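You operate a simulated robot arm through the tools that you are given. There is no shell and no other tool. Be economical: measure what you need, move in short steps, check, and stop when the job is done.

The job below is to be done with a simulated robot arm. You get a single attempt, and the scene is never put back.

Task
Put things in order on the top of the workbench. At the end: the grey lint wad from the top of the workbench stands where the blue cartridge stood; the yellow tin is in the grey clean tote; the blue cartridge stands where the yellow tin stood; the brown felt block stands where the grey lint wad stood; whatever was shut is shut again. Leave all else as you found it, and nothing knocked over.

The check looks at the end state, three seconds after you hand in, the way a careful person would. Anything else that was tipped, shoved, dropped, spilled or broken makes it a failure.

Robot
A 6-joint arm with a two-finger parallel gripper, fixed in place. Base frame: the origin is at the foot of the arm, x ahead of it, y to its left, z up; the work surface is at about z = 0. Readings come in mm, degrees, newtons and seconds.
With the tool pointing down near the work surface it reaches from about 160 to 420 mm from the base axis. Its first joint turns from -66.0 to 66.0 degrees. Payload 1.57 kg.
Tool frame: the origin (TCP) lies between the finger pads and is the grasp point; the fingertips stand 30 mm ahead of it; z points along the fingers, y is the line along which they close. The gripper opens to 80 mm. The fingers are 17 mm wide and 12 mm thick; the gripper's body (40 by 82 mm) begins 80 mm behind the TCP.
Orientation is that of the tool frame in the base frame, as a unit quaternion [x, y, z, w]. With the fingers straight down and closing along the base's y, the tool's x points along the base's -x, its y along +y and its z along -z.

Tools
- The arm moves only by the tool jog_arm. Its argument "plan" is a list of rows, each an object (a shift or turn left out is 0, a gripper value left out holds the last) with "rot": the turn, a rotation vector about the tool's x, y, z in degrees, a list of three; "slide": the shift along the tool's x, y, z in m, a list of three; "claw": the opening, from 0 (shut) to 1 (fully open). In form: [{"rot": [ax, ay, az], "slide": [dx, dy, dz], "claw": claw}, ...]. A call has 1 to 8 rows; each row shifts and turns the commanded pose from where the row before left it, along the tool's axes as they then stand. Rows are played at 5 a second. More than 50 mm and 8.6 degrees between two rows, or a gripper value outside its range, and nothing of the call is played. A pose out of reach is approached as far as the arm can. The call stops where the force on the tool passes 40 N (or 10 N more than at its start, if that is more) or the arm is blocked; 0.2 s more then pass. Each finger travels about 153 mm/s and halts on what it meets, pressing with about 31 N; the grip force reading is that of the motor and also rises with nothing between the fingers. The clock runs only during rows and for 0.2 s after the last one: add rows that do not move to give the fingers time. It gives the time, the measured TCP pose, the force on the tool (base axes), the opening and the grip force at its end, in the units of the frame above (readings bear some noise), with the torque about the TCP (base axes, N m) and any sound that the robot's microphone picked up, and new pictures: "views" is both (left out), scene, wrist or none.
- Cameras (640 x 400 px; columns grow to the right, rows downward): "scene" is fixed at [57.1, -336.4, 423.3]; the picture's right is [0.74, -0.67, 0.00], its down [-0.40, -0.44, -0.80] and it looks along [0.54, 0.59, -0.60] (base axes); focal length 214 px, centre (320, 200). "wrist" rides on the gripper at [72, -7, -122] in the tool frame; the picture's right is [0.09, 1.00, 0.00], its down [-0.84, 0.08, -0.54] and it looks along [-0.54, 0.05, 0.84] (tool axes); focal length 238 px, centre (320, 200). There is no depth. A picture from a camera that has moved, and an enlarged one, comes with that camera's place and axes in the base frame and with its lens.
- inspect(camera, box): a new picture of the part [left, top, right, bottom] of that camera's present view, enlarged. It takes no simulated time.
- job_done(): hands the job in; it is judged then, once.

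Go step by step. Nothing tells you positions but the pictures and the camera data: compare them with the known pose of the tool, close in by small moves and look again before you grip or let go. The budget is 120 turns and 200 pictures, counting those below and the enlarged ones. Unless the task says otherwise, let go and move clear before handing in, and close with one line.

The tools are called after "Request:" by a JSON object that holds its "name" and its "arguments". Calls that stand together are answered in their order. jog_arm: Moves the arm, as the interface text tells. Its arguments: {"type":"object","properties":{"plan":{"type":"array","items":{"type":"object","properties":{"rot":{"type":"array","items":{"type":"number"}},"slide":{"type":"array","items":{"type":"number"}},"claw":{"type":"number"}}}},"views":{"type":"string","enum":["both","scene","wrist","none"]}},"required":["plan"]} The other tools are called the same way: inspect (camera, box) takes an enlarged picture of a part of a camera's view; job_done () hands the job in.

At the start:

```text
time: 0.0
position: [226.0, 39.5, 285.0]
orientation: [-0.003, 1.0, -0.001, 0.001]
contact_force: [-0.9, 0.4, 0.2]
wrist_torque: [0.0, 0.01, -0.02]
opening: 80.0
grasp_force: 0.1
```

scene: 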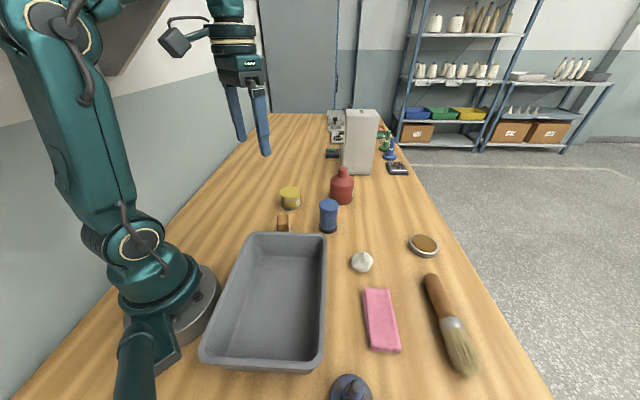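
wrist: 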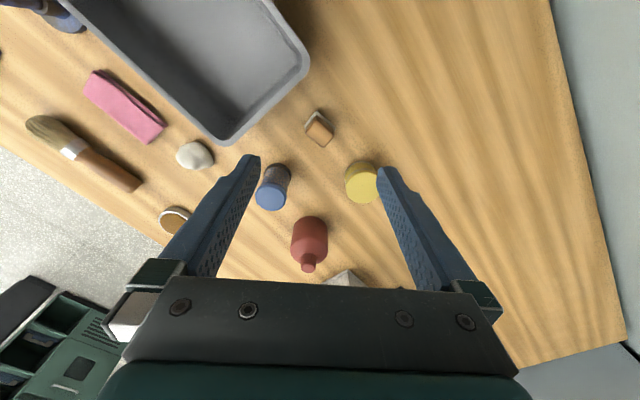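

I see the tin, cartridge, felt block, lint wad and tote. The order will be tin → tote, cartridge → tin spot, lint → cartridge spot, felt → lint spot. First I'll take closer looks.

Request:
{"name": "inspect", "arguments": {"camera": "scene", "box": [240, 160, 400, 260]}}

Request:
{"name": "inspect", "arguments": {"camera": "scene", "box": [190, 220, 430, 370]}}

Request:
{"name": "inspect", "arguments": {"camera": "wrist", "box": [160, 80, 400, 230]}}

```text
4.00 times, centred on (320, 210) of scene
camera zoom: at [57.1, -336.4, 423.3], right [0.74, -0.67, 0.0], down [-0.4, -0.44, -0.8], along [0.54, 0.59, -0.6], focal length 858 px, centre (320, 160)
```

zoom: 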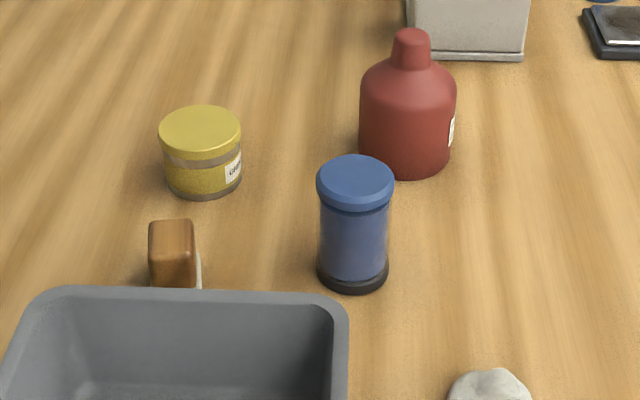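

```text
2.67 times, centred on (310, 295) of scene
camera zoom: at [57.1, -336.4, 423.3], right [0.74, -0.67, 0.0], down [-0.4, -0.44, -0.8], along [0.54, 0.59, -0.6], focal length 572 px, centre (347, -53)
```

zoom: 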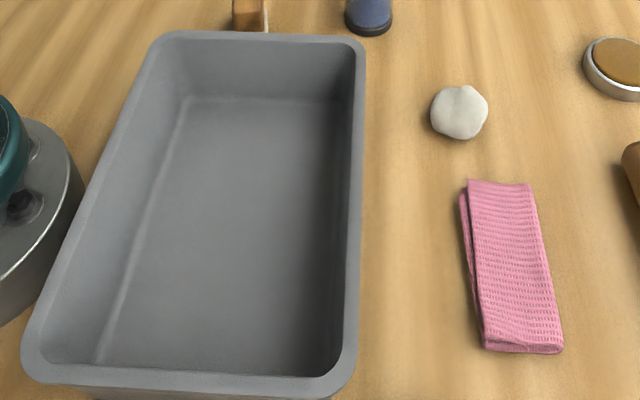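

```text
2.67 times, centred on (280, 155) of wrist
camera zoom: at [154.2, 32.1, 406.6], right [-0.09, 1.0, 0.0], down [0.84, 0.08, 0.54], along [0.54, 0.05, -0.84], focal length 636 px, centre (427, 320)
```

zoom: 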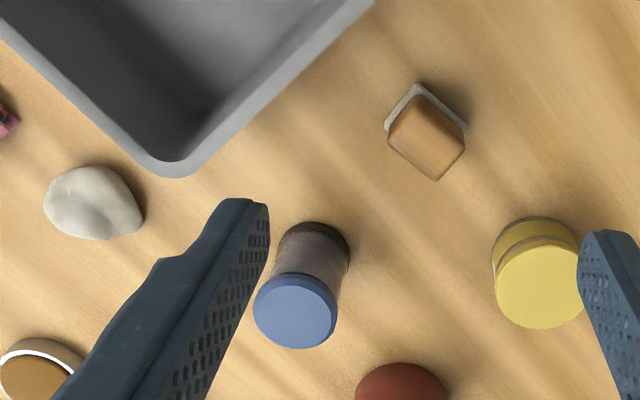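

The tin is estimated at (354, 130), cartridge (365, -30), felt (270, 43), lint (335, -173), and the tote's rim is at about 70 mm with its far corner near (292, -94). I'll move above the tin to refine this.

Request:
{"name": "jog_arm", "arguments": {"plan": [{"slide": [-0.0213, 0.0151, 0.0225], "claw": 1}, {"slide": [-0.0213, 0.0151, 0.0225]}, {"slide": [-0.0213, 0.0151, 0.0225]}, {"slide": [-0.0213, 0.0151, 0.0225]}, {"slide": [-0.0213, 0.0151, 0.0225]}, {"slide": [-0.0213, 0.0151, 0.0225]}, {}]}}

```text
time: 1.6
position: [353.9, 131.2, 149.5]
orientation: [-0.001, 1.0, 0.0, 0.001]
contact_force: [0.1, 0.7, -0.6]
wrist_torque: [-0.01, -0.01, 0.0]
opening: 80.0
grasp_force: 0.0
camera wrist: at [282.0, 124.5, 271.6], right [-0.1, 1.0, 0.0], down [0.84, 0.08, 0.54], along [0.54, 0.05, -0.84], focal length 238 px, centre (320, 200)
```

scene: 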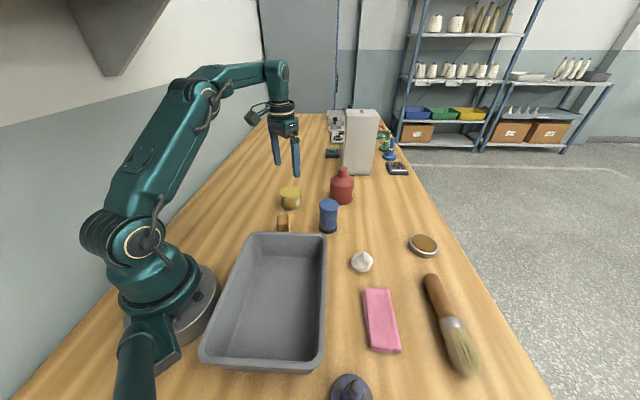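
wrist: 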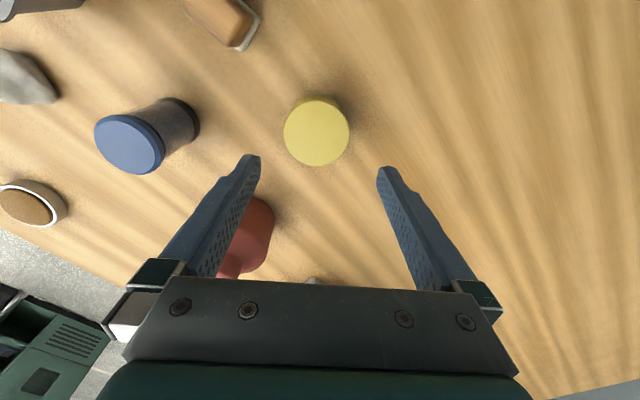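

Tin is near (352, 129). Descending partway.

Request:
{"name": "jog_arm", "arguments": {"plan": [{"slide": [0.001, -0.001, 0.03]}, {"slide": [0.001, -0.001, 0.03]}, {}]}}

Request:
{"name": "inspect", "arguments": {"camera": "scene", "box": [250, 140, 346, 200]}}

```text
time: 2.4
position: [352.9, 129.5, 89.7]
orientation: [-0.003, 1.0, 0.0, 0.002]
contact_force: [-0.1, 0.4, 0.1]
wrist_torque: [0.02, 0.01, -0.02]
opening: 79.9
grasp_force: 0.1
camera wrist: at [280.7, 122.0, 211.8], right [-0.09, 1.0, 0.0], down [0.84, 0.08, 0.54], along [0.54, 0.05, -0.84], focal length 238 px, centre (320, 200)
```

scene: 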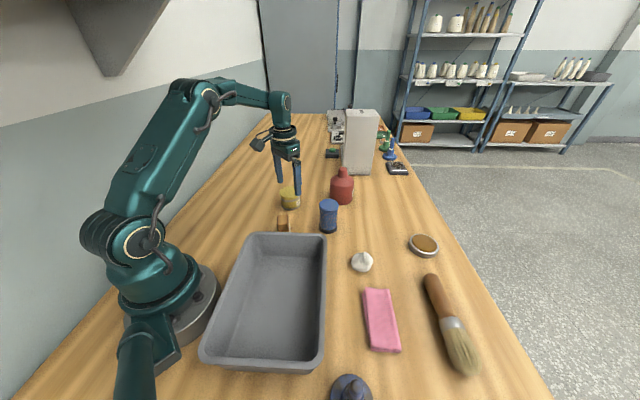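
wrist: 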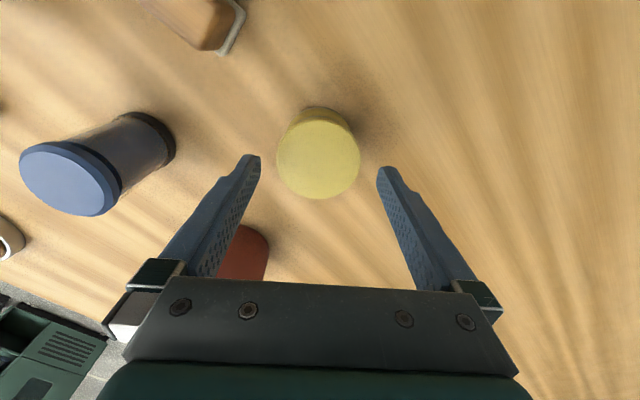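

```text
6.67 times, centred on (298, 170) of scene
camera zoom: at [57.1, -336.4, 423.3], right [0.74, -0.67, 0.0], down [-0.4, -0.44, -0.8], along [0.54, 0.59, -0.6], focal length 1430 px, centre (467, 400)
```

zoom: 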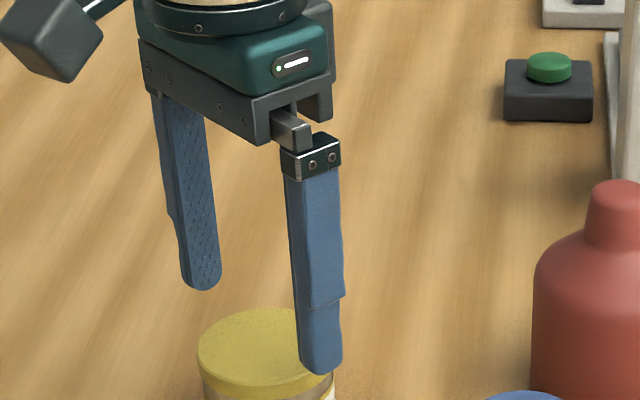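

The tin is centred within 2 mm. Descending to grip height and closing.

Request:
{"name": "jog_arm", "arguments": {"plan": [{"slide": [0.001, -0.0015, 0.02]}, {"slide": [0, 0, 0.02]}, {"slide": [0, 0, 0.015]}, {}]}}

Request:
{"name": "inspect", "arguments": {"camera": "scene", "box": [250, 160, 346, 220]}}

```text
time: 3.4
position: [351.8, 126.1, 35.3]
orientation: [-0.002, 1.0, 0.0, 0.001]
contact_force: [0.6, 0.1, 1.0]
wrist_torque: [-0.01, -0.02, 0.0]
opening: 80.0
grasp_force: 0.2
camera wrist: at [279.3, 119.6, 157.0], right [-0.09, 1.0, 0.0], down [0.84, 0.08, 0.54], along [0.54, 0.05, -0.84], focal length 238 px, centre (320, 200)
```

scene: 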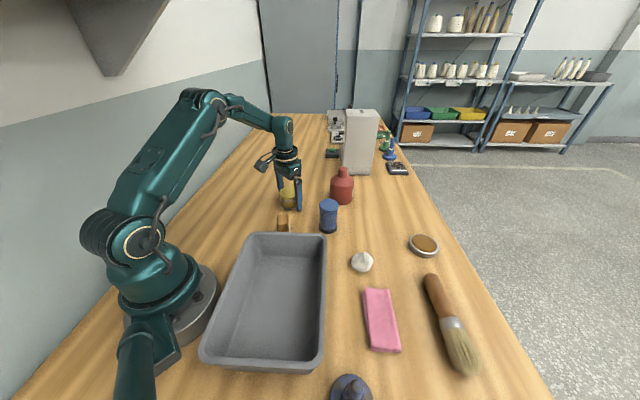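
wrist: 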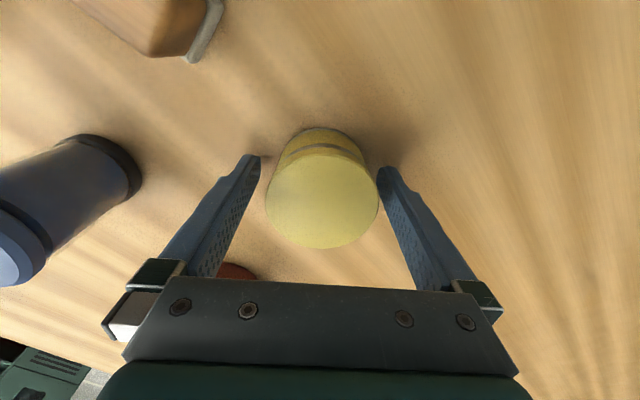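

```text
6.67 times, centred on (298, 190) of scene
camera zoom: at [57.1, -336.4, 423.3], right [0.74, -0.67, 0.0], down [-0.4, -0.44, -0.8], along [0.54, 0.59, -0.6], focal length 1430 px, centre (467, 267)
```

zoom: 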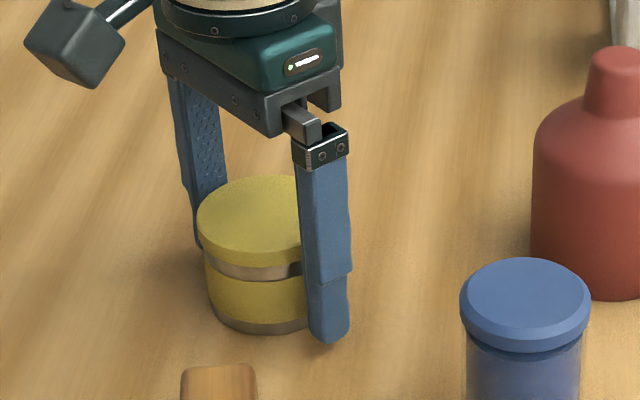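

Fingers straddle the tin; closing now.

Request:
{"name": "jog_arm", "arguments": {"plan": [{"slide": [0, 0.0015, 0]}, {"claw": 0}, {}, {}], "views": "none"}}

```text
time: 4.4
position: [351.5, 127.6, 35.7]
orientation: [-0.002, 1.0, 0.0, 0.001]
contact_force: [0.2, 0.3, 0.5]
wrist_torque: [-0.03, 0.03, -0.04]
opening: 61.1
grasp_force: 31.6
```

Gripped at 61 mm. Lifting.

Request:
{"name": "jog_arm", "arguments": {"plan": [{"slide": [0, 0, -0.03]}, {"slide": [0, 0, -0.045]}, {"slide": [0, 0, -0.045]}, {}]}}

```text
time: 5.4
position: [351.7, 127.7, 156.6]
orientation: [-0.002, 1.0, 0.0, 0.002]
contact_force: [0.1, 0.2, -1.2]
wrist_torque: [-0.01, 0.02, 0.02]
opening: 61.4
grasp_force: 30.5
camera wrist: at [279.2, 121.8, 277.6], right [-0.09, 1.0, 0.0], down [0.84, 0.08, 0.54], along [0.54, 0.05, -0.84], focal length 238 px, centre (320, 200)
```

scene: 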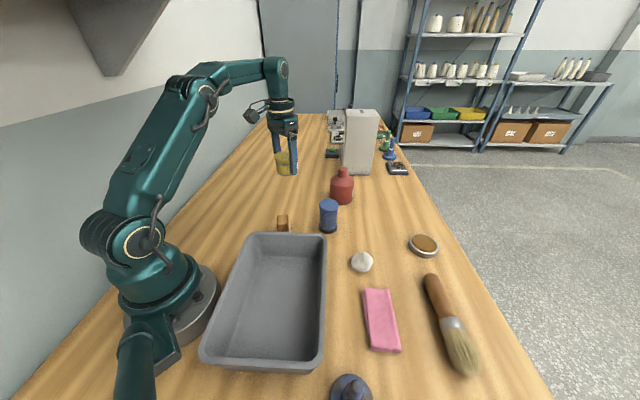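
wrist: 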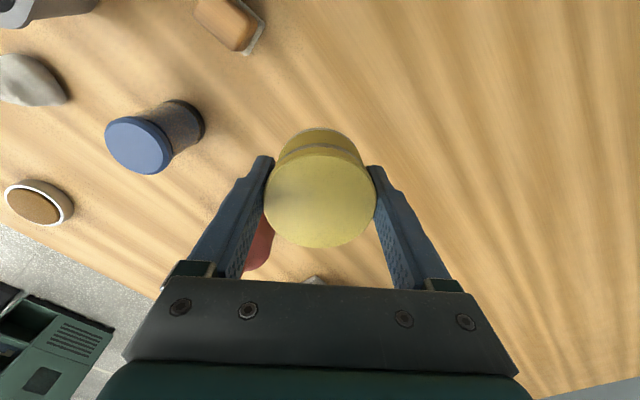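

Tin is held. Carrying it over the tote.

Request:
{"name": "jog_arm", "arguments": {"plan": [{"slide": [0.0239, -0.0318, -0.002]}, {"slide": [0.0239, -0.0318, -0.002]}, {"slide": [0.0239, -0.0318, 0]}, {"slide": [0.0239, -0.0318, 0]}, {"slide": [0.0239, -0.0318, 0]}, {"slide": [0.0239, -0.0318, 0]}, {"slide": [0.0236, -0.0318, 0]}, {}]}}

```text
time: 7.2
position: [183.3, -98.0, 158.1]
orientation: [-0.002, 1.0, 0.0, 0.001]
contact_force: [0.2, 0.5, -0.6]
wrist_torque: [0.01, 0.0, -0.01]
opening: 61.1
grasp_force: 31.1
camera wrist: at [112.5, -103.9, 279.9], right [-0.1, 1.0, 0.0], down [0.84, 0.08, 0.54], along [0.54, 0.05, -0.84], focal length 238 px, centre (320, 200)
```

scene: 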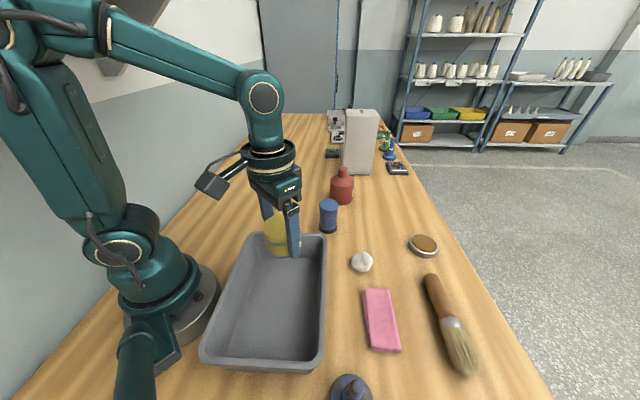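
wrist: 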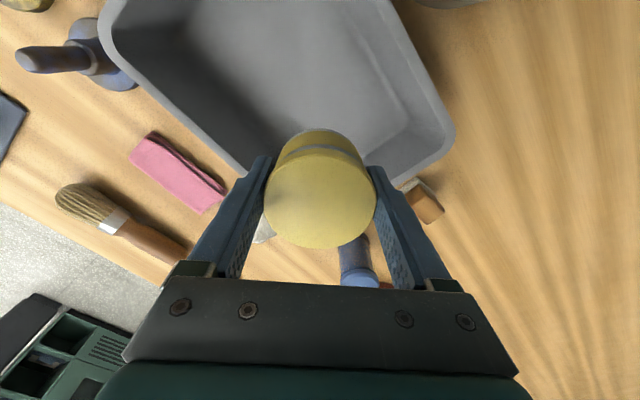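

Over the tote; shifting slightly toward the tote's middle and descending.

Request:
{"name": "jog_arm", "arguments": {"plan": [{"slide": [0.013, 0.001, 0.01]}, {"slide": [0, 0, 0.035]}, {"slide": [0, 0, 0.035]}, {"slide": [0, 0, 0.025]}, {}]}}

Request:
{"name": "inspect", "arguments": {"camera": "scene", "box": [190, 180, 350, 280]}}

```text
time: 8.4
position: [170.8, -95.9, 54.4]
orientation: [-0.002, 1.0, 0.0, 0.001]
contact_force: [0.6, -0.2, -1.9]
wrist_torque: [0.01, -0.03, 0.0]
opening: 61.4
grasp_force: 31.3
camera wrist: at [99.3, -101.8, 175.8], right [-0.09, 1.0, 0.0], down [0.84, 0.08, 0.54], along [0.54, 0.05, -0.84], focal length 238 px, centre (320, 200)
```

scene: 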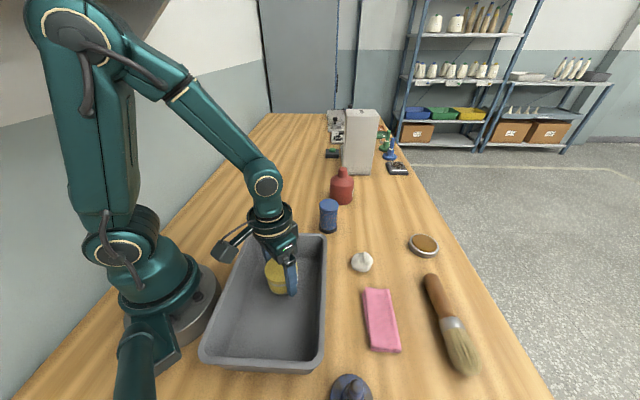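
wrist: 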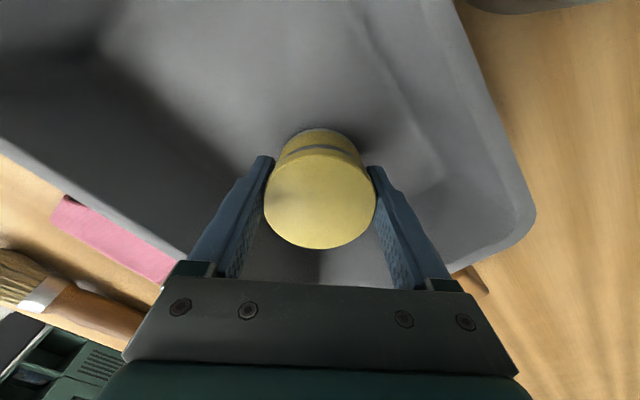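

```text
4.00 times, centred on (270, 230) of scene
camera zoom: at [57.1, -336.4, 423.3], right [0.74, -0.67, 0.0], down [-0.4, -0.44, -0.8], along [0.54, 0.59, -0.6], focal length 858 px, centre (520, 80)
```

zoom: 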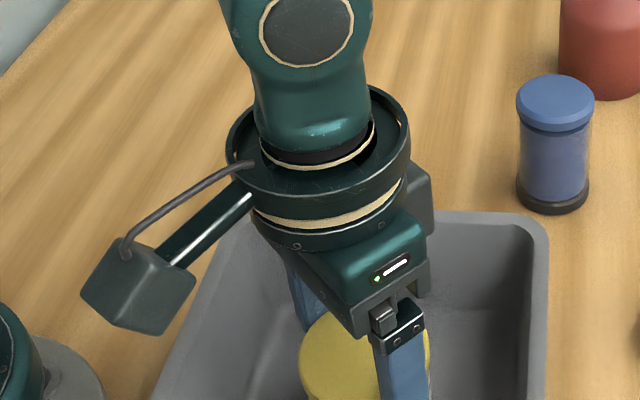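

Clear inside the tote. Lowering gently until contact.

Request:
{"name": "jog_arm", "arguments": {"plan": [{"slide": [0, 0, 0.006]}, {"slide": [0, 0, 0.004]}, {}], "views": "none"}}

Request:
{"name": "jog_arm", "arguments": {"plan": [{"slide": [0, 0, 0.003]}, {}], "views": "none"}}

Request:
{"name": "jog_arm", "arguments": {"plan": [{"slide": [0, 0, 0.0015]}, {}], "views": "wrist"}}

```text
time: 9.2
position: [171.5, -93.6, 43.6]
orientation: [-0.002, 1.0, 0.0, 0.0]
contact_force: [0.1, -0.3, -1.0]
wrist_torque: [0.07, 0.0, 0.0]
opening: 61.4
grasp_force: 31.0
```

```text
time: 9.8
position: [172.1, -95.2, 42.3]
orientation: [-0.001, 1.0, 0.0, 0.002]
contact_force: [-3.3, 4.1, 28.4]
wrist_torque: [0.05, 0.01, -0.03]
opening: 61.3
grasp_force: 31.2
```

```text
time: 10.4
position: [172.8, -94.6, 40.3]
orientation: [-0.002, 1.0, 0.0, 0.001]
contact_force: [-2.6, 2.3, 38.1]
wrist_torque: [0.03, -0.15, 0.0]
opening: 61.3
grasp_force: 30.8
camera wrist: at [99.9, -101.0, 161.1], right [-0.1, 1.0, 0.0], down [0.83, 0.08, 0.55], along [0.54, 0.05, -0.84], focal length 238 px, centre (320, 200)
```

wrist: 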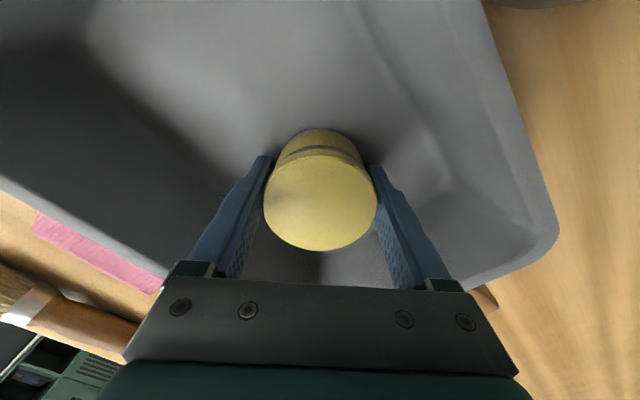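

On the tote floor. Easing off the press, opening and rising.

Request:
{"name": "jog_arm", "arguments": {"plan": [{"slide": [0, 0, -0.002]}, {"claw": 0.92}, {}, {}], "views": "wrist"}}

Request:
{"name": "jog_arm", "arguments": {"plan": [{"slide": [0, 0, -0.02]}, {"slide": [0, 0, -0.035]}, {"slide": [0, 0, -0.045]}, {"slide": [0, 0, -0.02], "claw": 1}, {}]}}

```text
time: 11.4
position: [170.7, -94.5, 41.5]
orientation: [-0.001, 1.0, 0.0, 0.002]
contact_force: [0.5, 0.7, -0.3]
wrist_torque: [0.0, -0.01, -0.01]
opening: 73.7
grasp_force: 0.0
camera wrist: at [99.4, -100.7, 163.0], right [-0.09, 1.0, 0.0], down [0.84, 0.08, 0.54], along [0.54, 0.05, -0.84], focal length 238 px, centre (320, 200)
```

wrist: 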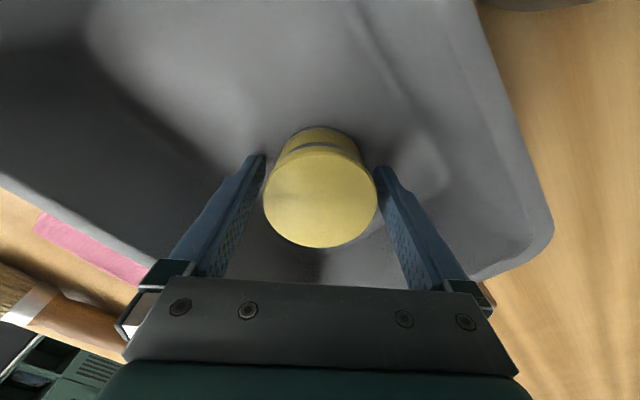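

```text
time: 12.6
position: [171.1, -94.1, 162.0]
orientation: [-0.002, 1.0, 0.0, 0.001]
contact_force: [0.3, -0.4, -0.5]
wrist_torque: [0.0, 0.02, 0.03]
opening: 79.8
grasp_force: 0.1
camera wrist: at [99.8, -99.9, 283.0], right [-0.09, 1.0, 0.0], down [0.84, 0.08, 0.54], along [0.54, 0.05, -0.84], focal length 238 px, centre (320, 200)
```

scene: 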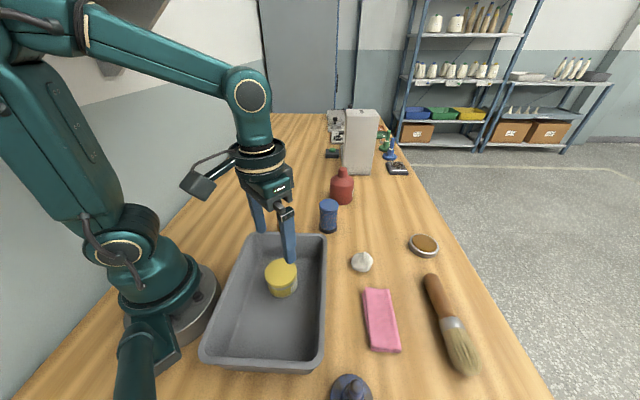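
wrist: 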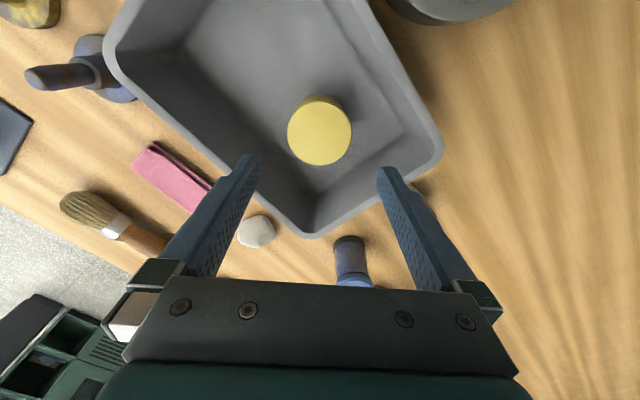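

The tin stands upright in the tote. Next: over the cartridge near (365, -30).

Request:
{"name": "jog_arm", "arguments": {"plan": [{"slide": [-0.0388, 0.0129, 0]}, {"slide": [-0.0388, 0.0129, 0]}, {"slide": [-0.0388, 0.0129, 0]}, {"slide": [-0.0388, 0.0129, 0]}, {"slide": [-0.0388, 0.0129, 0]}, {}, {}]}}

```text
time: 14.2
position: [367.3, -29.2, 161.0]
orientation: [-0.001, 1.0, -0.001, 0.0]
contact_force: [0.0, -0.5, 0.3]
wrist_torque: [-0.02, -0.02, 0.01]
opening: 80.1
grasp_force: 0.0
camera wrist: at [295.6, -34.6, 281.6], right [-0.09, 1.0, 0.0], down [0.84, 0.08, 0.54], along [0.54, 0.05, -0.84], focal length 238 px, centre (320, 200)
```

scene: 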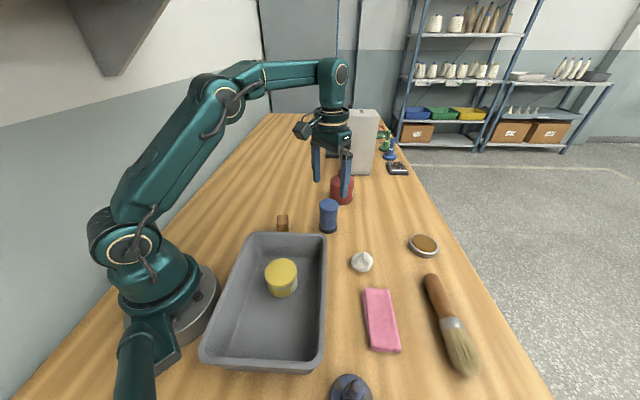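
wrist: 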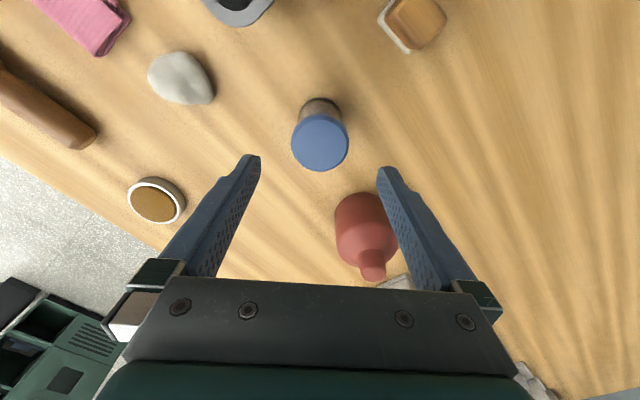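

Cartridge is centred at (366, -29). Descending around it.

Request:
{"name": "jog_arm", "arguments": {"plan": [{"slide": [0.001, 0, 0.04]}, {"slide": [0, 0.0005, 0.04]}, {"slide": [0, 0, 0.035]}, {}]}}

Request:
{"name": "inspect", "arguments": {"camera": "scene", "box": [280, 180, 376, 240]}}

```text
time: 15.2
position: [367.1, -28.3, 45.6]
orientation: [-0.002, 1.0, 0.0, 0.002]
contact_force: [-0.1, 0.0, -0.4]
wrist_torque: [0.01, -0.04, -0.01]
opening: 80.0
grasp_force: 0.2
camera wrist: at [295.7, -35.2, 167.6], right [-0.09, 1.0, 0.0], down [0.84, 0.08, 0.54], along [0.54, 0.05, -0.84], focal length 238 px, centre (320, 200)
```

scene: 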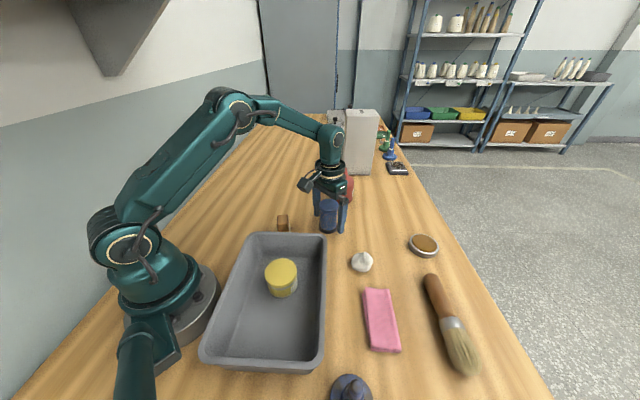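
wrist: 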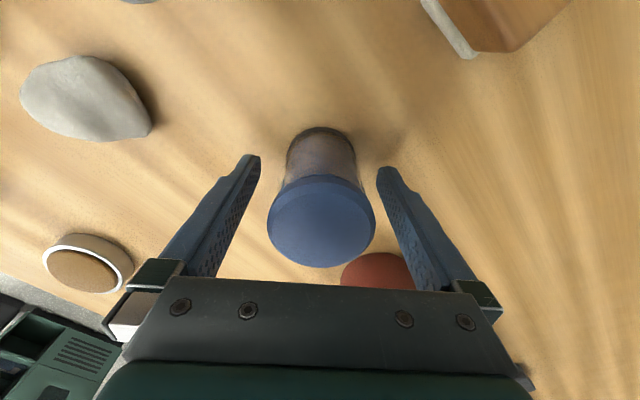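

```text
6.67 times, centred on (328, 210) of scene
camera zoom: at [57.1, -336.4, 423.3], right [0.74, -0.67, 0.0], down [-0.4, -0.44, -0.8], along [0.54, 0.59, -0.6], focal length 1430 px, centre (267, 133)
```

zoom: 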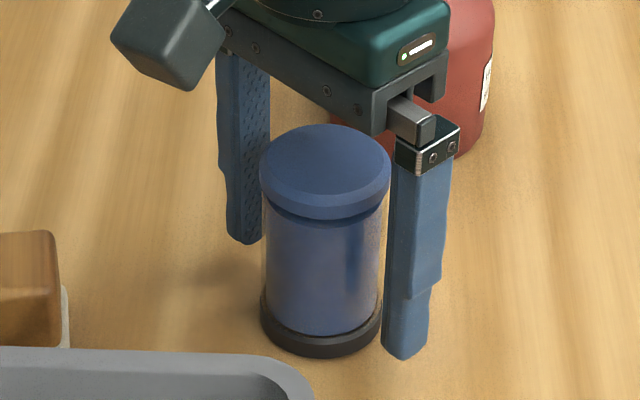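

Centred. Closing on the cartridge.

Request:
{"name": "jog_arm", "arguments": {"plan": [{"slide": [0.001, 0, 0]}, {"claw": 0}, {}, {}], "views": "wrist"}}

```text
time: 16.2
position: [364.8, -27.8, 46.6]
orientation: [-0.001, 1.0, 0.001, 0.0]
contact_force: [-0.7, 0.2, -0.1]
wrist_torque: [-0.02, 0.01, 0.01]
opening: 49.4
grasp_force: 30.8
camera wrist: at [293.9, -35.1, 168.1], right [-0.09, 1.0, 0.0], down [0.84, 0.08, 0.54], along [0.54, 0.05, -0.84], focal length 238 px, centre (320, 200)
```

wrist: 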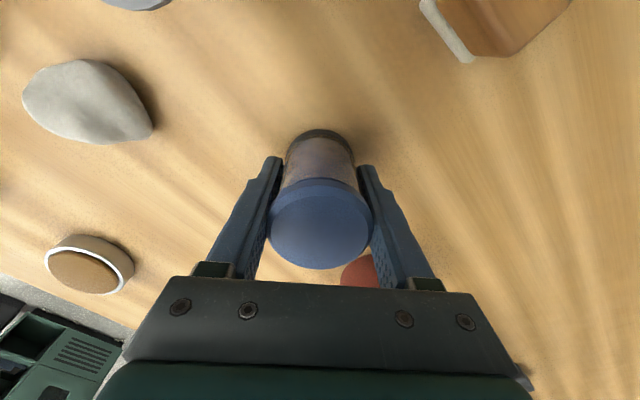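

Held (49 mm). Lift and carry to the tin's old spot (352, 128).

Request:
{"name": "jog_arm", "arguments": {"plan": [{"slide": [0, 0, -0.02]}, {"slide": [0, 0, -0.03]}, {"slide": [0.0033, 0.039, 0]}, {"slide": [0.0033, 0.039, 0]}, {"slide": [0.0033, 0.039, 0]}, {"slide": [0.0033, 0.039, 0]}, {}]}}

```text
time: 17.8
position: [347.6, 130.6, 97.7]
orientation: [-0.001, 1.0, -0.001, 0.001]
contact_force: [0.5, -1.1, -1.0]
wrist_torque: [0.02, 0.0, -0.04]
opening: 49.0
grasp_force: 30.8
camera wrist: at [276.9, 123.6, 218.1], right [-0.09, 1.0, 0.0], down [0.84, 0.08, 0.54], along [0.54, 0.05, -0.84], focal length 238 px, centre (320, 200)
```

scene: 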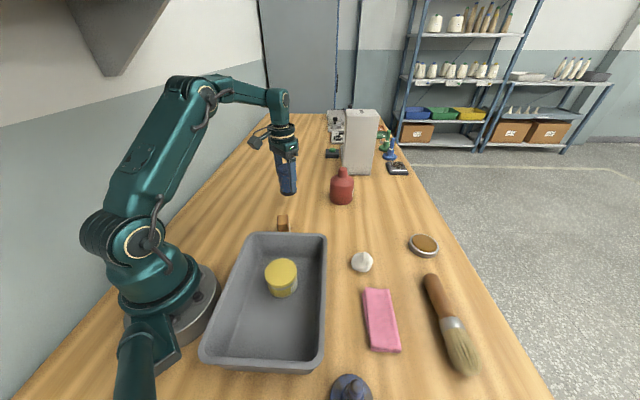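
wrist: 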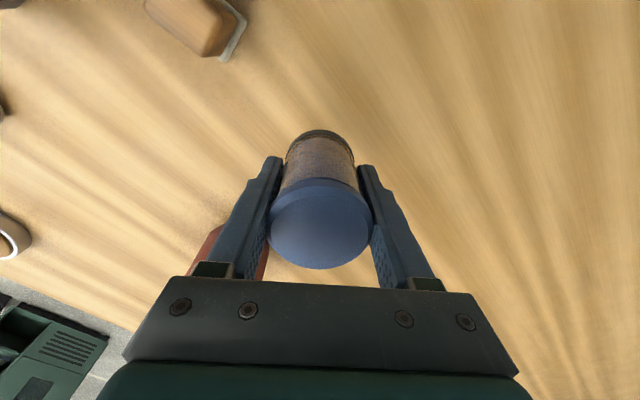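

Correcting by about (+4, -2) and lowering.

Request:
{"name": "jog_arm", "arguments": {"plan": [{"slide": [-0.004, -0.002, 0.02]}, {"slide": [0, 0, 0.02]}, {}], "views": "none"}}

Request:
{"name": "jog_arm", "arguments": {"plan": [{}], "views": "scene"}}

Request:
{"name": "inspect", "arguments": {"camera": "scene", "box": [240, 160, 400, 260]}}

```text
time: 18.6
position: [354.4, 126.8, 55.3]
orientation: [-0.002, 1.0, 0.0, 0.001]
contact_force: [-0.4, 0.2, -1.6]
wrist_torque: [-0.01, 0.0, -0.03]
opening: 49.2
grasp_force: 30.2
```

```text
time: 19.0
position: [353.8, 126.1, 57.0]
orientation: [-0.002, 1.0, 0.001, 0.002]
contact_force: [0.0, -1.0, -1.3]
wrist_torque: [-0.01, -0.03, -0.03]
opening: 49.3
grasp_force: 31.2
```

scene: 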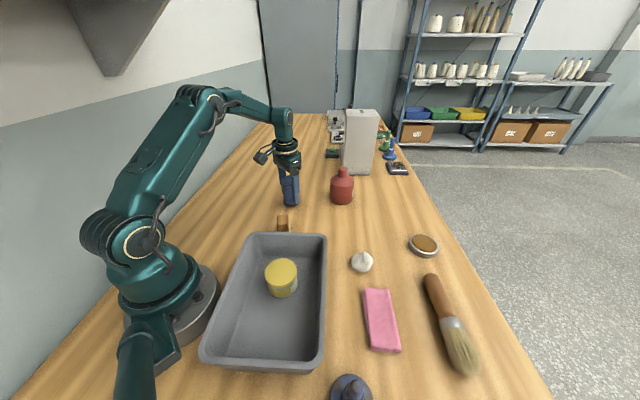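

```text
4.00 times, centred on (320, 210) of scene
camera zoom: at [57.1, -336.4, 423.3], right [0.74, -0.67, 0.0], down [-0.4, -0.44, -0.8], along [0.54, 0.59, -0.6], focal length 858 px, centre (320, 160)
```

zoom: 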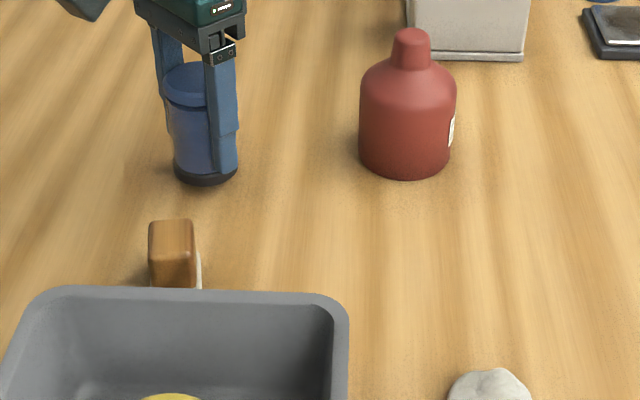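

Very close; small correction, then lower gently.

Request:
{"name": "jog_arm", "arguments": {"plan": [{"slide": [0.0005, 0.002, 0.004]}, {"slide": [0, 0, 0.004]}, {}], "views": "none"}}

Request:
{"name": "jog_arm", "arguments": {"plan": [{"slide": [0, 0, 0.002]}, {}], "views": "none"}}

```text
time: 19.8
position: [353.2, 128.0, 48.6]
orientation: [-0.002, 1.0, 0.0, 0.001]
contact_force: [1.0, 0.3, -1.6]
wrist_torque: [0.01, -0.02, 0.0]
opening: 49.2
grasp_force: 31.3
```

```text
time: 20.4
position: [353.2, 127.9, 46.3]
orientation: [-0.002, 1.0, 0.0, 0.001]
contact_force: [-4.4, -0.5, 9.2]
wrist_torque: [-0.11, 0.2, -0.03]
opening: 49.4
grasp_force: 31.5
```

Contact at the bench. Release and rise.

Request:
{"name": "jog_arm", "arguments": {"plan": [{"claw": 1}, {}, {}], "views": "wrist"}}

Request:
{"name": "jog_arm", "arguments": {"plan": [{"slide": [0, 0, -0.03]}, {"slide": [0, 0, -0.045]}, {"slide": [0, 0, -0.045]}, {}]}}

Request:
{"name": "inspect", "arguments": {"camera": "scene", "box": [240, 160, 400, 260]}}

```text
time: 21.2
position: [353.6, 127.9, 47.6]
orientation: [-0.002, 1.0, 0.0, 0.001]
contact_force: [-0.3, -0.4, -0.1]
wrist_torque: [0.02, 0.01, -0.02]
opening: 79.7
grasp_force: 0.1
camera wrist: at [281.7, 121.1, 168.0], right [-0.09, 1.0, 0.0], down [0.84, 0.08, 0.54], along [0.54, 0.05, -0.84], focal length 238 px, centre (320, 200)
```

wrist: 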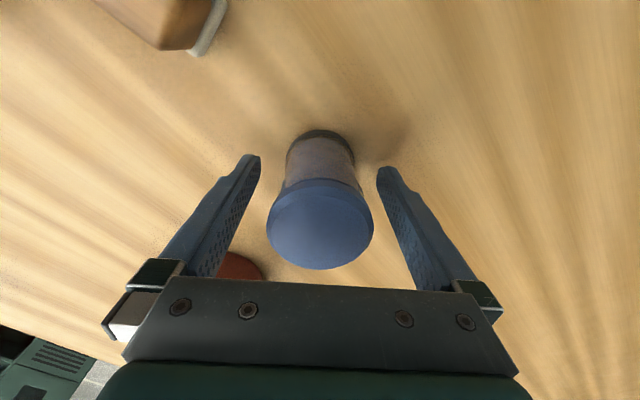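

```text
time: 22.2
position: [355.4, 126.5, 168.2]
orientation: [-0.001, 1.0, 0.0, 0.001]
contact_force: [-0.1, -0.1, -0.3]
wrist_torque: [0.03, -0.03, 0.04]
opening: 80.1
grasp_force: 0.0
camera wrist: at [282.7, 119.8, 289.5], right [-0.09, 1.0, 0.0], down [0.84, 0.08, 0.54], along [0.54, 0.05, -0.84], focal length 238 px, centre (320, 200)
```

scene: 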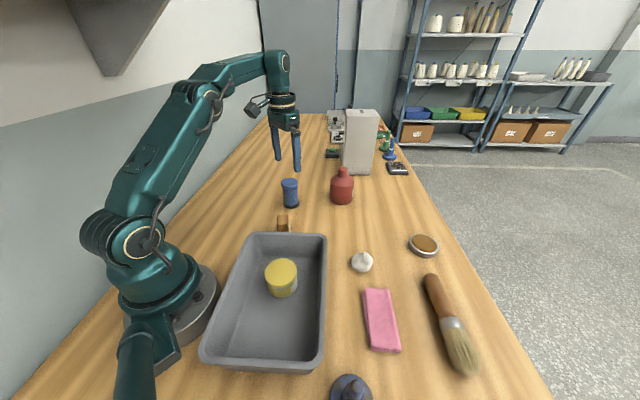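
wrist: 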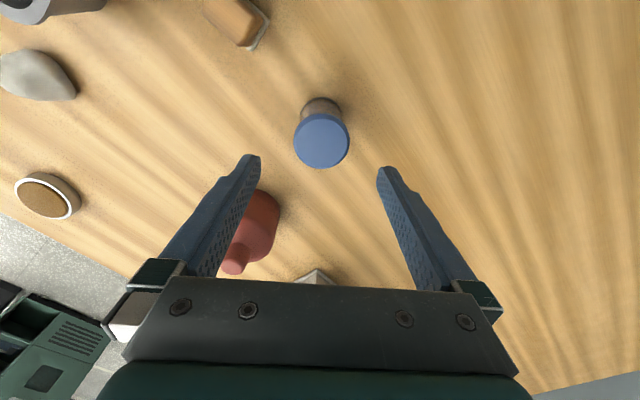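

```text
4.00 times, centred on (320, 210) of scene
camera zoom: at [57.1, -336.4, 423.3], right [0.74, -0.67, 0.0], down [-0.4, -0.44, -0.8], along [0.54, 0.59, -0.6], focal length 858 px, centre (320, 160)
```

zoom: 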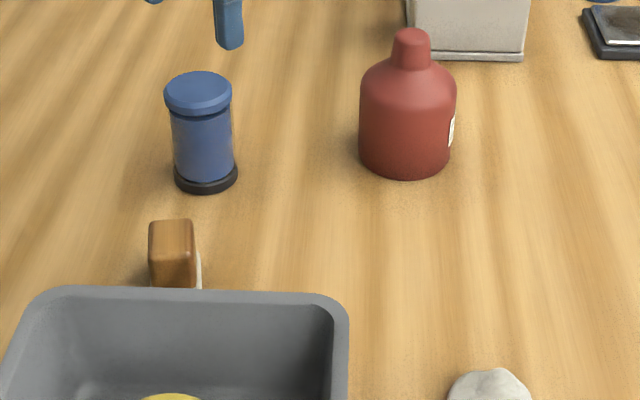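

Cartridge stands correctly. Next: over the lint wad.

Request:
{"name": "jog_arm", "arguments": {"plan": [{"slide": [0.0029, -0.0429, 0]}, {"slide": [0.0029, -0.0429, 0]}, {"slide": [0.0029, -0.0429, 0]}, {"slide": [0.0029, -0.0429, 0]}, {"slide": [0.0029, -0.0429, 0.02]}, {"slide": [0.0029, -0.0429, 0.02]}, {"slide": [0.0029, -0.0429, 0.02]}, {}], "views": "wrist"}}

Request:
{"name": "inspect", "arguments": {"camera": "scene", "box": [320, 230, 400, 280]}}

Request:
{"name": "inspect", "arguments": {"camera": "wrist", "box": [240, 90, 400, 190]}}

```text
time: 24.0
position: [333.0, -174.8, 104.9]
orientation: [-0.002, 1.0, 0.0, 0.001]
contact_force: [-0.2, -0.1, -0.1]
wrist_torque: [0.01, 0.01, -0.02]
opening: 79.9
grasp_force: 0.1
camera wrist: at [260.4, -181.4, 226.7], right [-0.1, 1.0, 0.0], down [0.84, 0.08, 0.54], along [0.54, 0.05, -0.84], focal length 238 px, centre (320, 200)
```

wrist: 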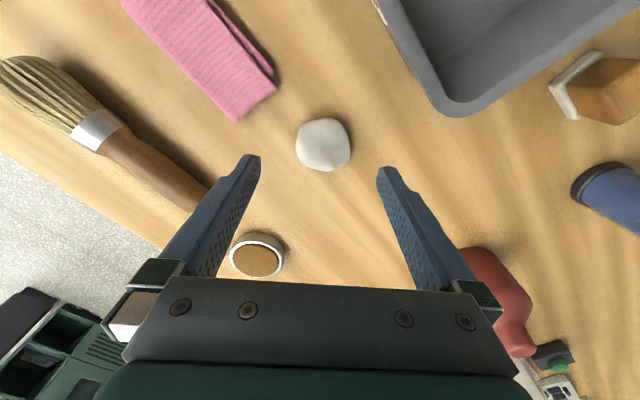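

```text
8.00 times, centred on (360, 255) of scene
camera zoom: at [57.1, -336.4, 423.3], right [0.74, -0.67, 0.0], down [-0.4, -0.44, -0.8], along [0.54, 0.59, -0.6], focal length 1716 px, centre (0, -240)
```

zoom: 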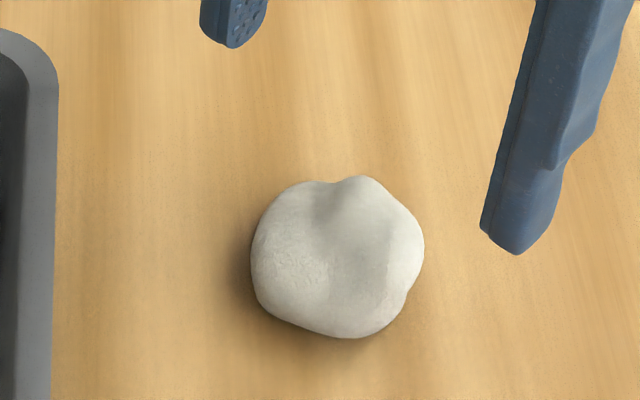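

```text
4.00 times, centred on (320, 140) of wrist
camera zoom: at [260.4, -181.4, 226.7], right [-0.1, 1.0, 0.0], down [0.84, 0.08, 0.54], along [0.54, 0.05, -0.84], focal length 953 px, centre (320, 440)
```

zoom: 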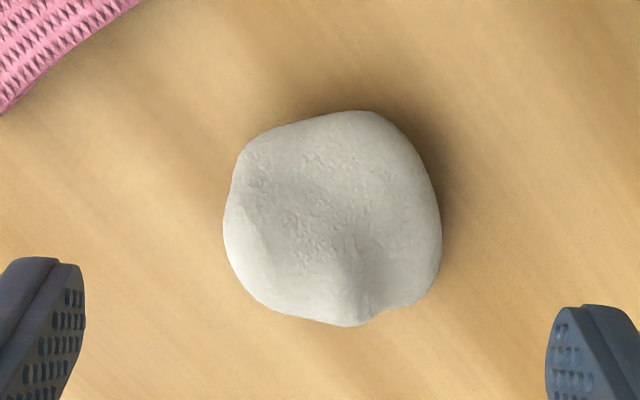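

Lint wad at (336, -172), about 50 mm wide. Descending.

Request:
{"name": "jog_arm", "arguments": {"plan": [{"slide": [-0.003, 0.0025, 0.025]}, {"slide": [0, 0, 0.03]}, {"slide": [0, 0, 0.014]}, {}], "views": "wrist"}}

Request:
{"name": "inspect", "arguments": {"camera": "scene", "box": [310, 220, 406, 280]}}

```text
time: 25.0
position: [336.2, -171.2, 37.3]
orientation: [-0.002, 1.0, 0.0, 0.001]
contact_force: [-0.4, -0.1, 0.1]
wrist_torque: [-0.01, -0.01, 0.0]
opening: 79.7
grasp_force: 0.0
camera wrist: at [264.4, -177.7, 158.6], right [-0.1, 1.0, 0.0], down [0.84, 0.08, 0.54], along [0.54, 0.05, -0.84], focal length 238 px, centre (320, 200)
```

wrist: 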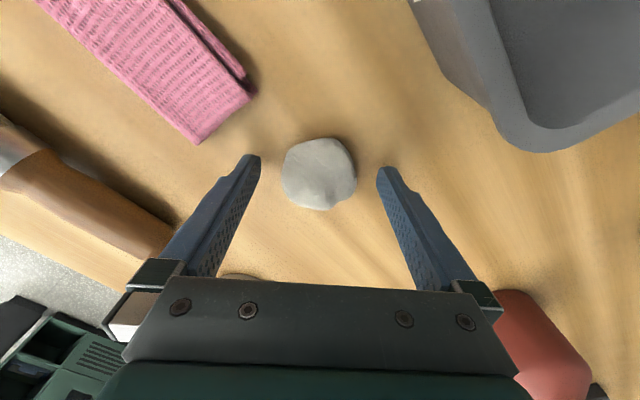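

```text
6.67 times, centred on (358, 250) of scene
camera zoom: at [57.1, -336.4, 423.3], right [0.74, -0.67, 0.0], down [-0.4, -0.44, -0.8], along [0.54, 0.59, -0.6], focal length 1430 px, centre (67, -133)
```

zoom: 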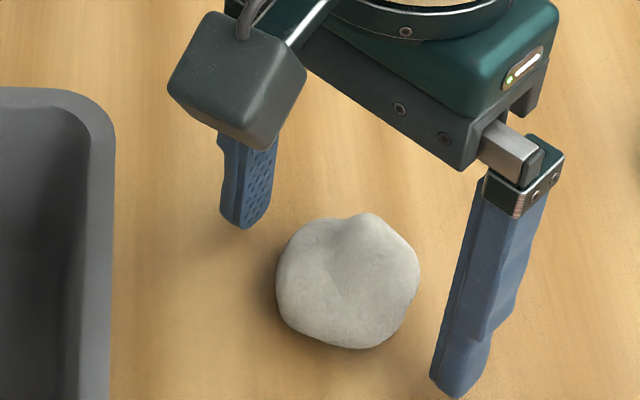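

Lower 3 mm and close carefully.

Request:
{"name": "jog_arm", "arguments": {"plan": [{"slide": [0, 0, 0.003]}, {"claw": 0.56}, {}, {}], "views": "wrist"}}

```text
time: 26.0
position: [336.8, -171.0, 34.6]
orientation: [-0.002, 1.0, 0.0, 0.001]
contact_force: [-0.8, 1.3, -0.3]
wrist_torque: [0.04, 0.02, 0.02]
opening: 45.7
grasp_force: 0.7
camera wrist: at [264.9, -177.8, 155.9], right [-0.09, 1.0, 0.0], down [0.84, 0.08, 0.54], along [0.54, 0.05, -0.84], focal length 238 px, centre (320, 200)
```

wrist: 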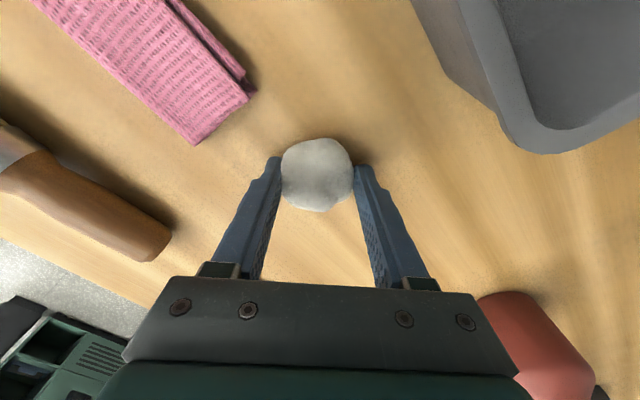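

Just touching; squeezing further.

Request:
{"name": "jog_arm", "arguments": {"plan": [{"claw": 0.47}, {}, {}], "views": "none"}}

```text
time: 26.8
position: [337.0, -172.2, 34.7]
orientation: [-0.002, 1.0, -0.001, 0.001]
contact_force: [0.2, -0.9, -0.7]
wrist_torque: [0.01, -0.02, 0.01]
opening: 42.9
grasp_force: 31.1
```

Gripped at 43 mm. Lift and carry to the cartridge's old spot (365.5, -28.7).

Request:
{"name": "jog_arm", "arguments": {"plan": [{"slide": [0, 0, -0.025]}, {"slide": [0, 0, -0.03]}, {"slide": [-0.0072, 0.0358, 0]}, {"slide": [-0.0072, 0.0358, 0]}, {"slide": [-0.0072, 0.0358, 0]}, {"slide": [-0.0072, 0.0358, 0]}, {}, {}]}}

```text
time: 28.6
position: [363.4, -28.5, 88.8]
orientation: [-0.001, 1.0, 0.001, 0.001]
contact_force: [-0.3, -0.5, -0.1]
wrist_torque: [0.02, 0.01, 0.03]
opening: 43.3
grasp_force: 31.0
camera wrist: at [291.4, -34.4, 210.4], right [-0.09, 1.0, 0.0], down [0.84, 0.08, 0.54], along [0.54, 0.05, -0.84], focal length 238 px, centre (320, 200)
```

scene: 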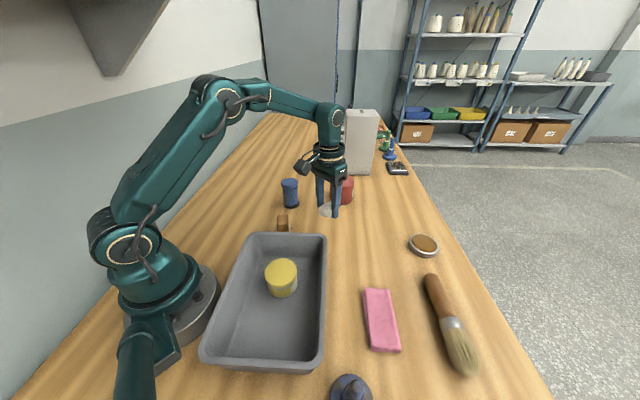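
wrist: 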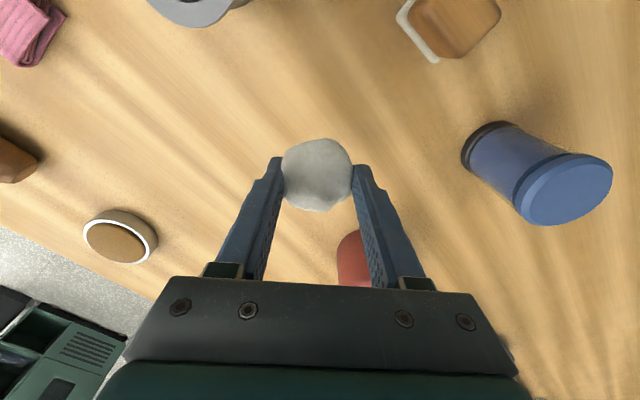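

Held and over the spot. Lowering with a +1.5 mm x correction.

Request:
{"name": "jog_arm", "arguments": {"plan": [{"slide": [-0.0015, 0, 0.025]}, {"slide": [0, 0, 0.02]}, {"slide": [0, 0, 0.005]}, {}], "views": "none"}}

Request:
{"name": "inspect", "arguments": {"camera": "scene", "box": [240, 160, 400, 260]}}

```text
time: 29.6
position: [366.4, -28.4, 39.9]
orientation: [-0.002, 1.0, -0.001, 0.001]
contact_force: [0.6, 0.3, -0.7]
wrist_torque: [0.0, -0.02, 0.0]
opening: 43.2
grasp_force: 31.1
```

```text
4.00 times, centred on (320, 210) of scene
camera zoom: at [57.1, -336.4, 423.3], right [0.74, -0.67, 0.0], down [-0.4, -0.44, -0.8], along [0.54, 0.59, -0.6], focal length 858 px, centre (320, 160)
```

zoom: 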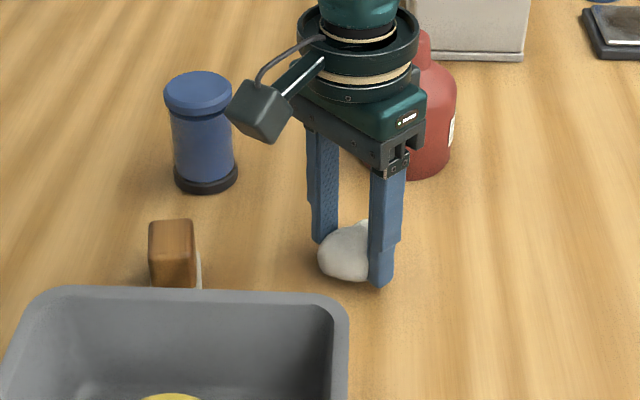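

Good alignment. Lowering the last few mm.

Request:
{"name": "jog_arm", "arguments": {"plan": [{"slide": [0, 0, 0.003]}, {"slide": [0, 0, 0.0015]}, {}], "views": "none"}}

Request:
{"name": "jog_arm", "arguments": {"plan": [{"slide": [0, 0, 0.001]}, {}], "views": "none"}}

```text
time: 30.4
position: [367.4, -28.0, 36.1]
orientation: [-0.002, 1.0, 0.0, 0.0]
contact_force: [0.8, -0.1, 0.2]
wrist_torque: [0.02, 0.02, 0.0]
opening: 42.8
grasp_force: 31.4
```

```text
time: 31.0
position: [366.8, -27.5, 34.9]
orientation: [-0.002, 1.0, 0.0, 0.002]
contact_force: [-0.1, -0.2, 0.4]
wrist_torque: [0.05, -0.03, 0.03]
opening: 43.0
grasp_force: 31.1
```

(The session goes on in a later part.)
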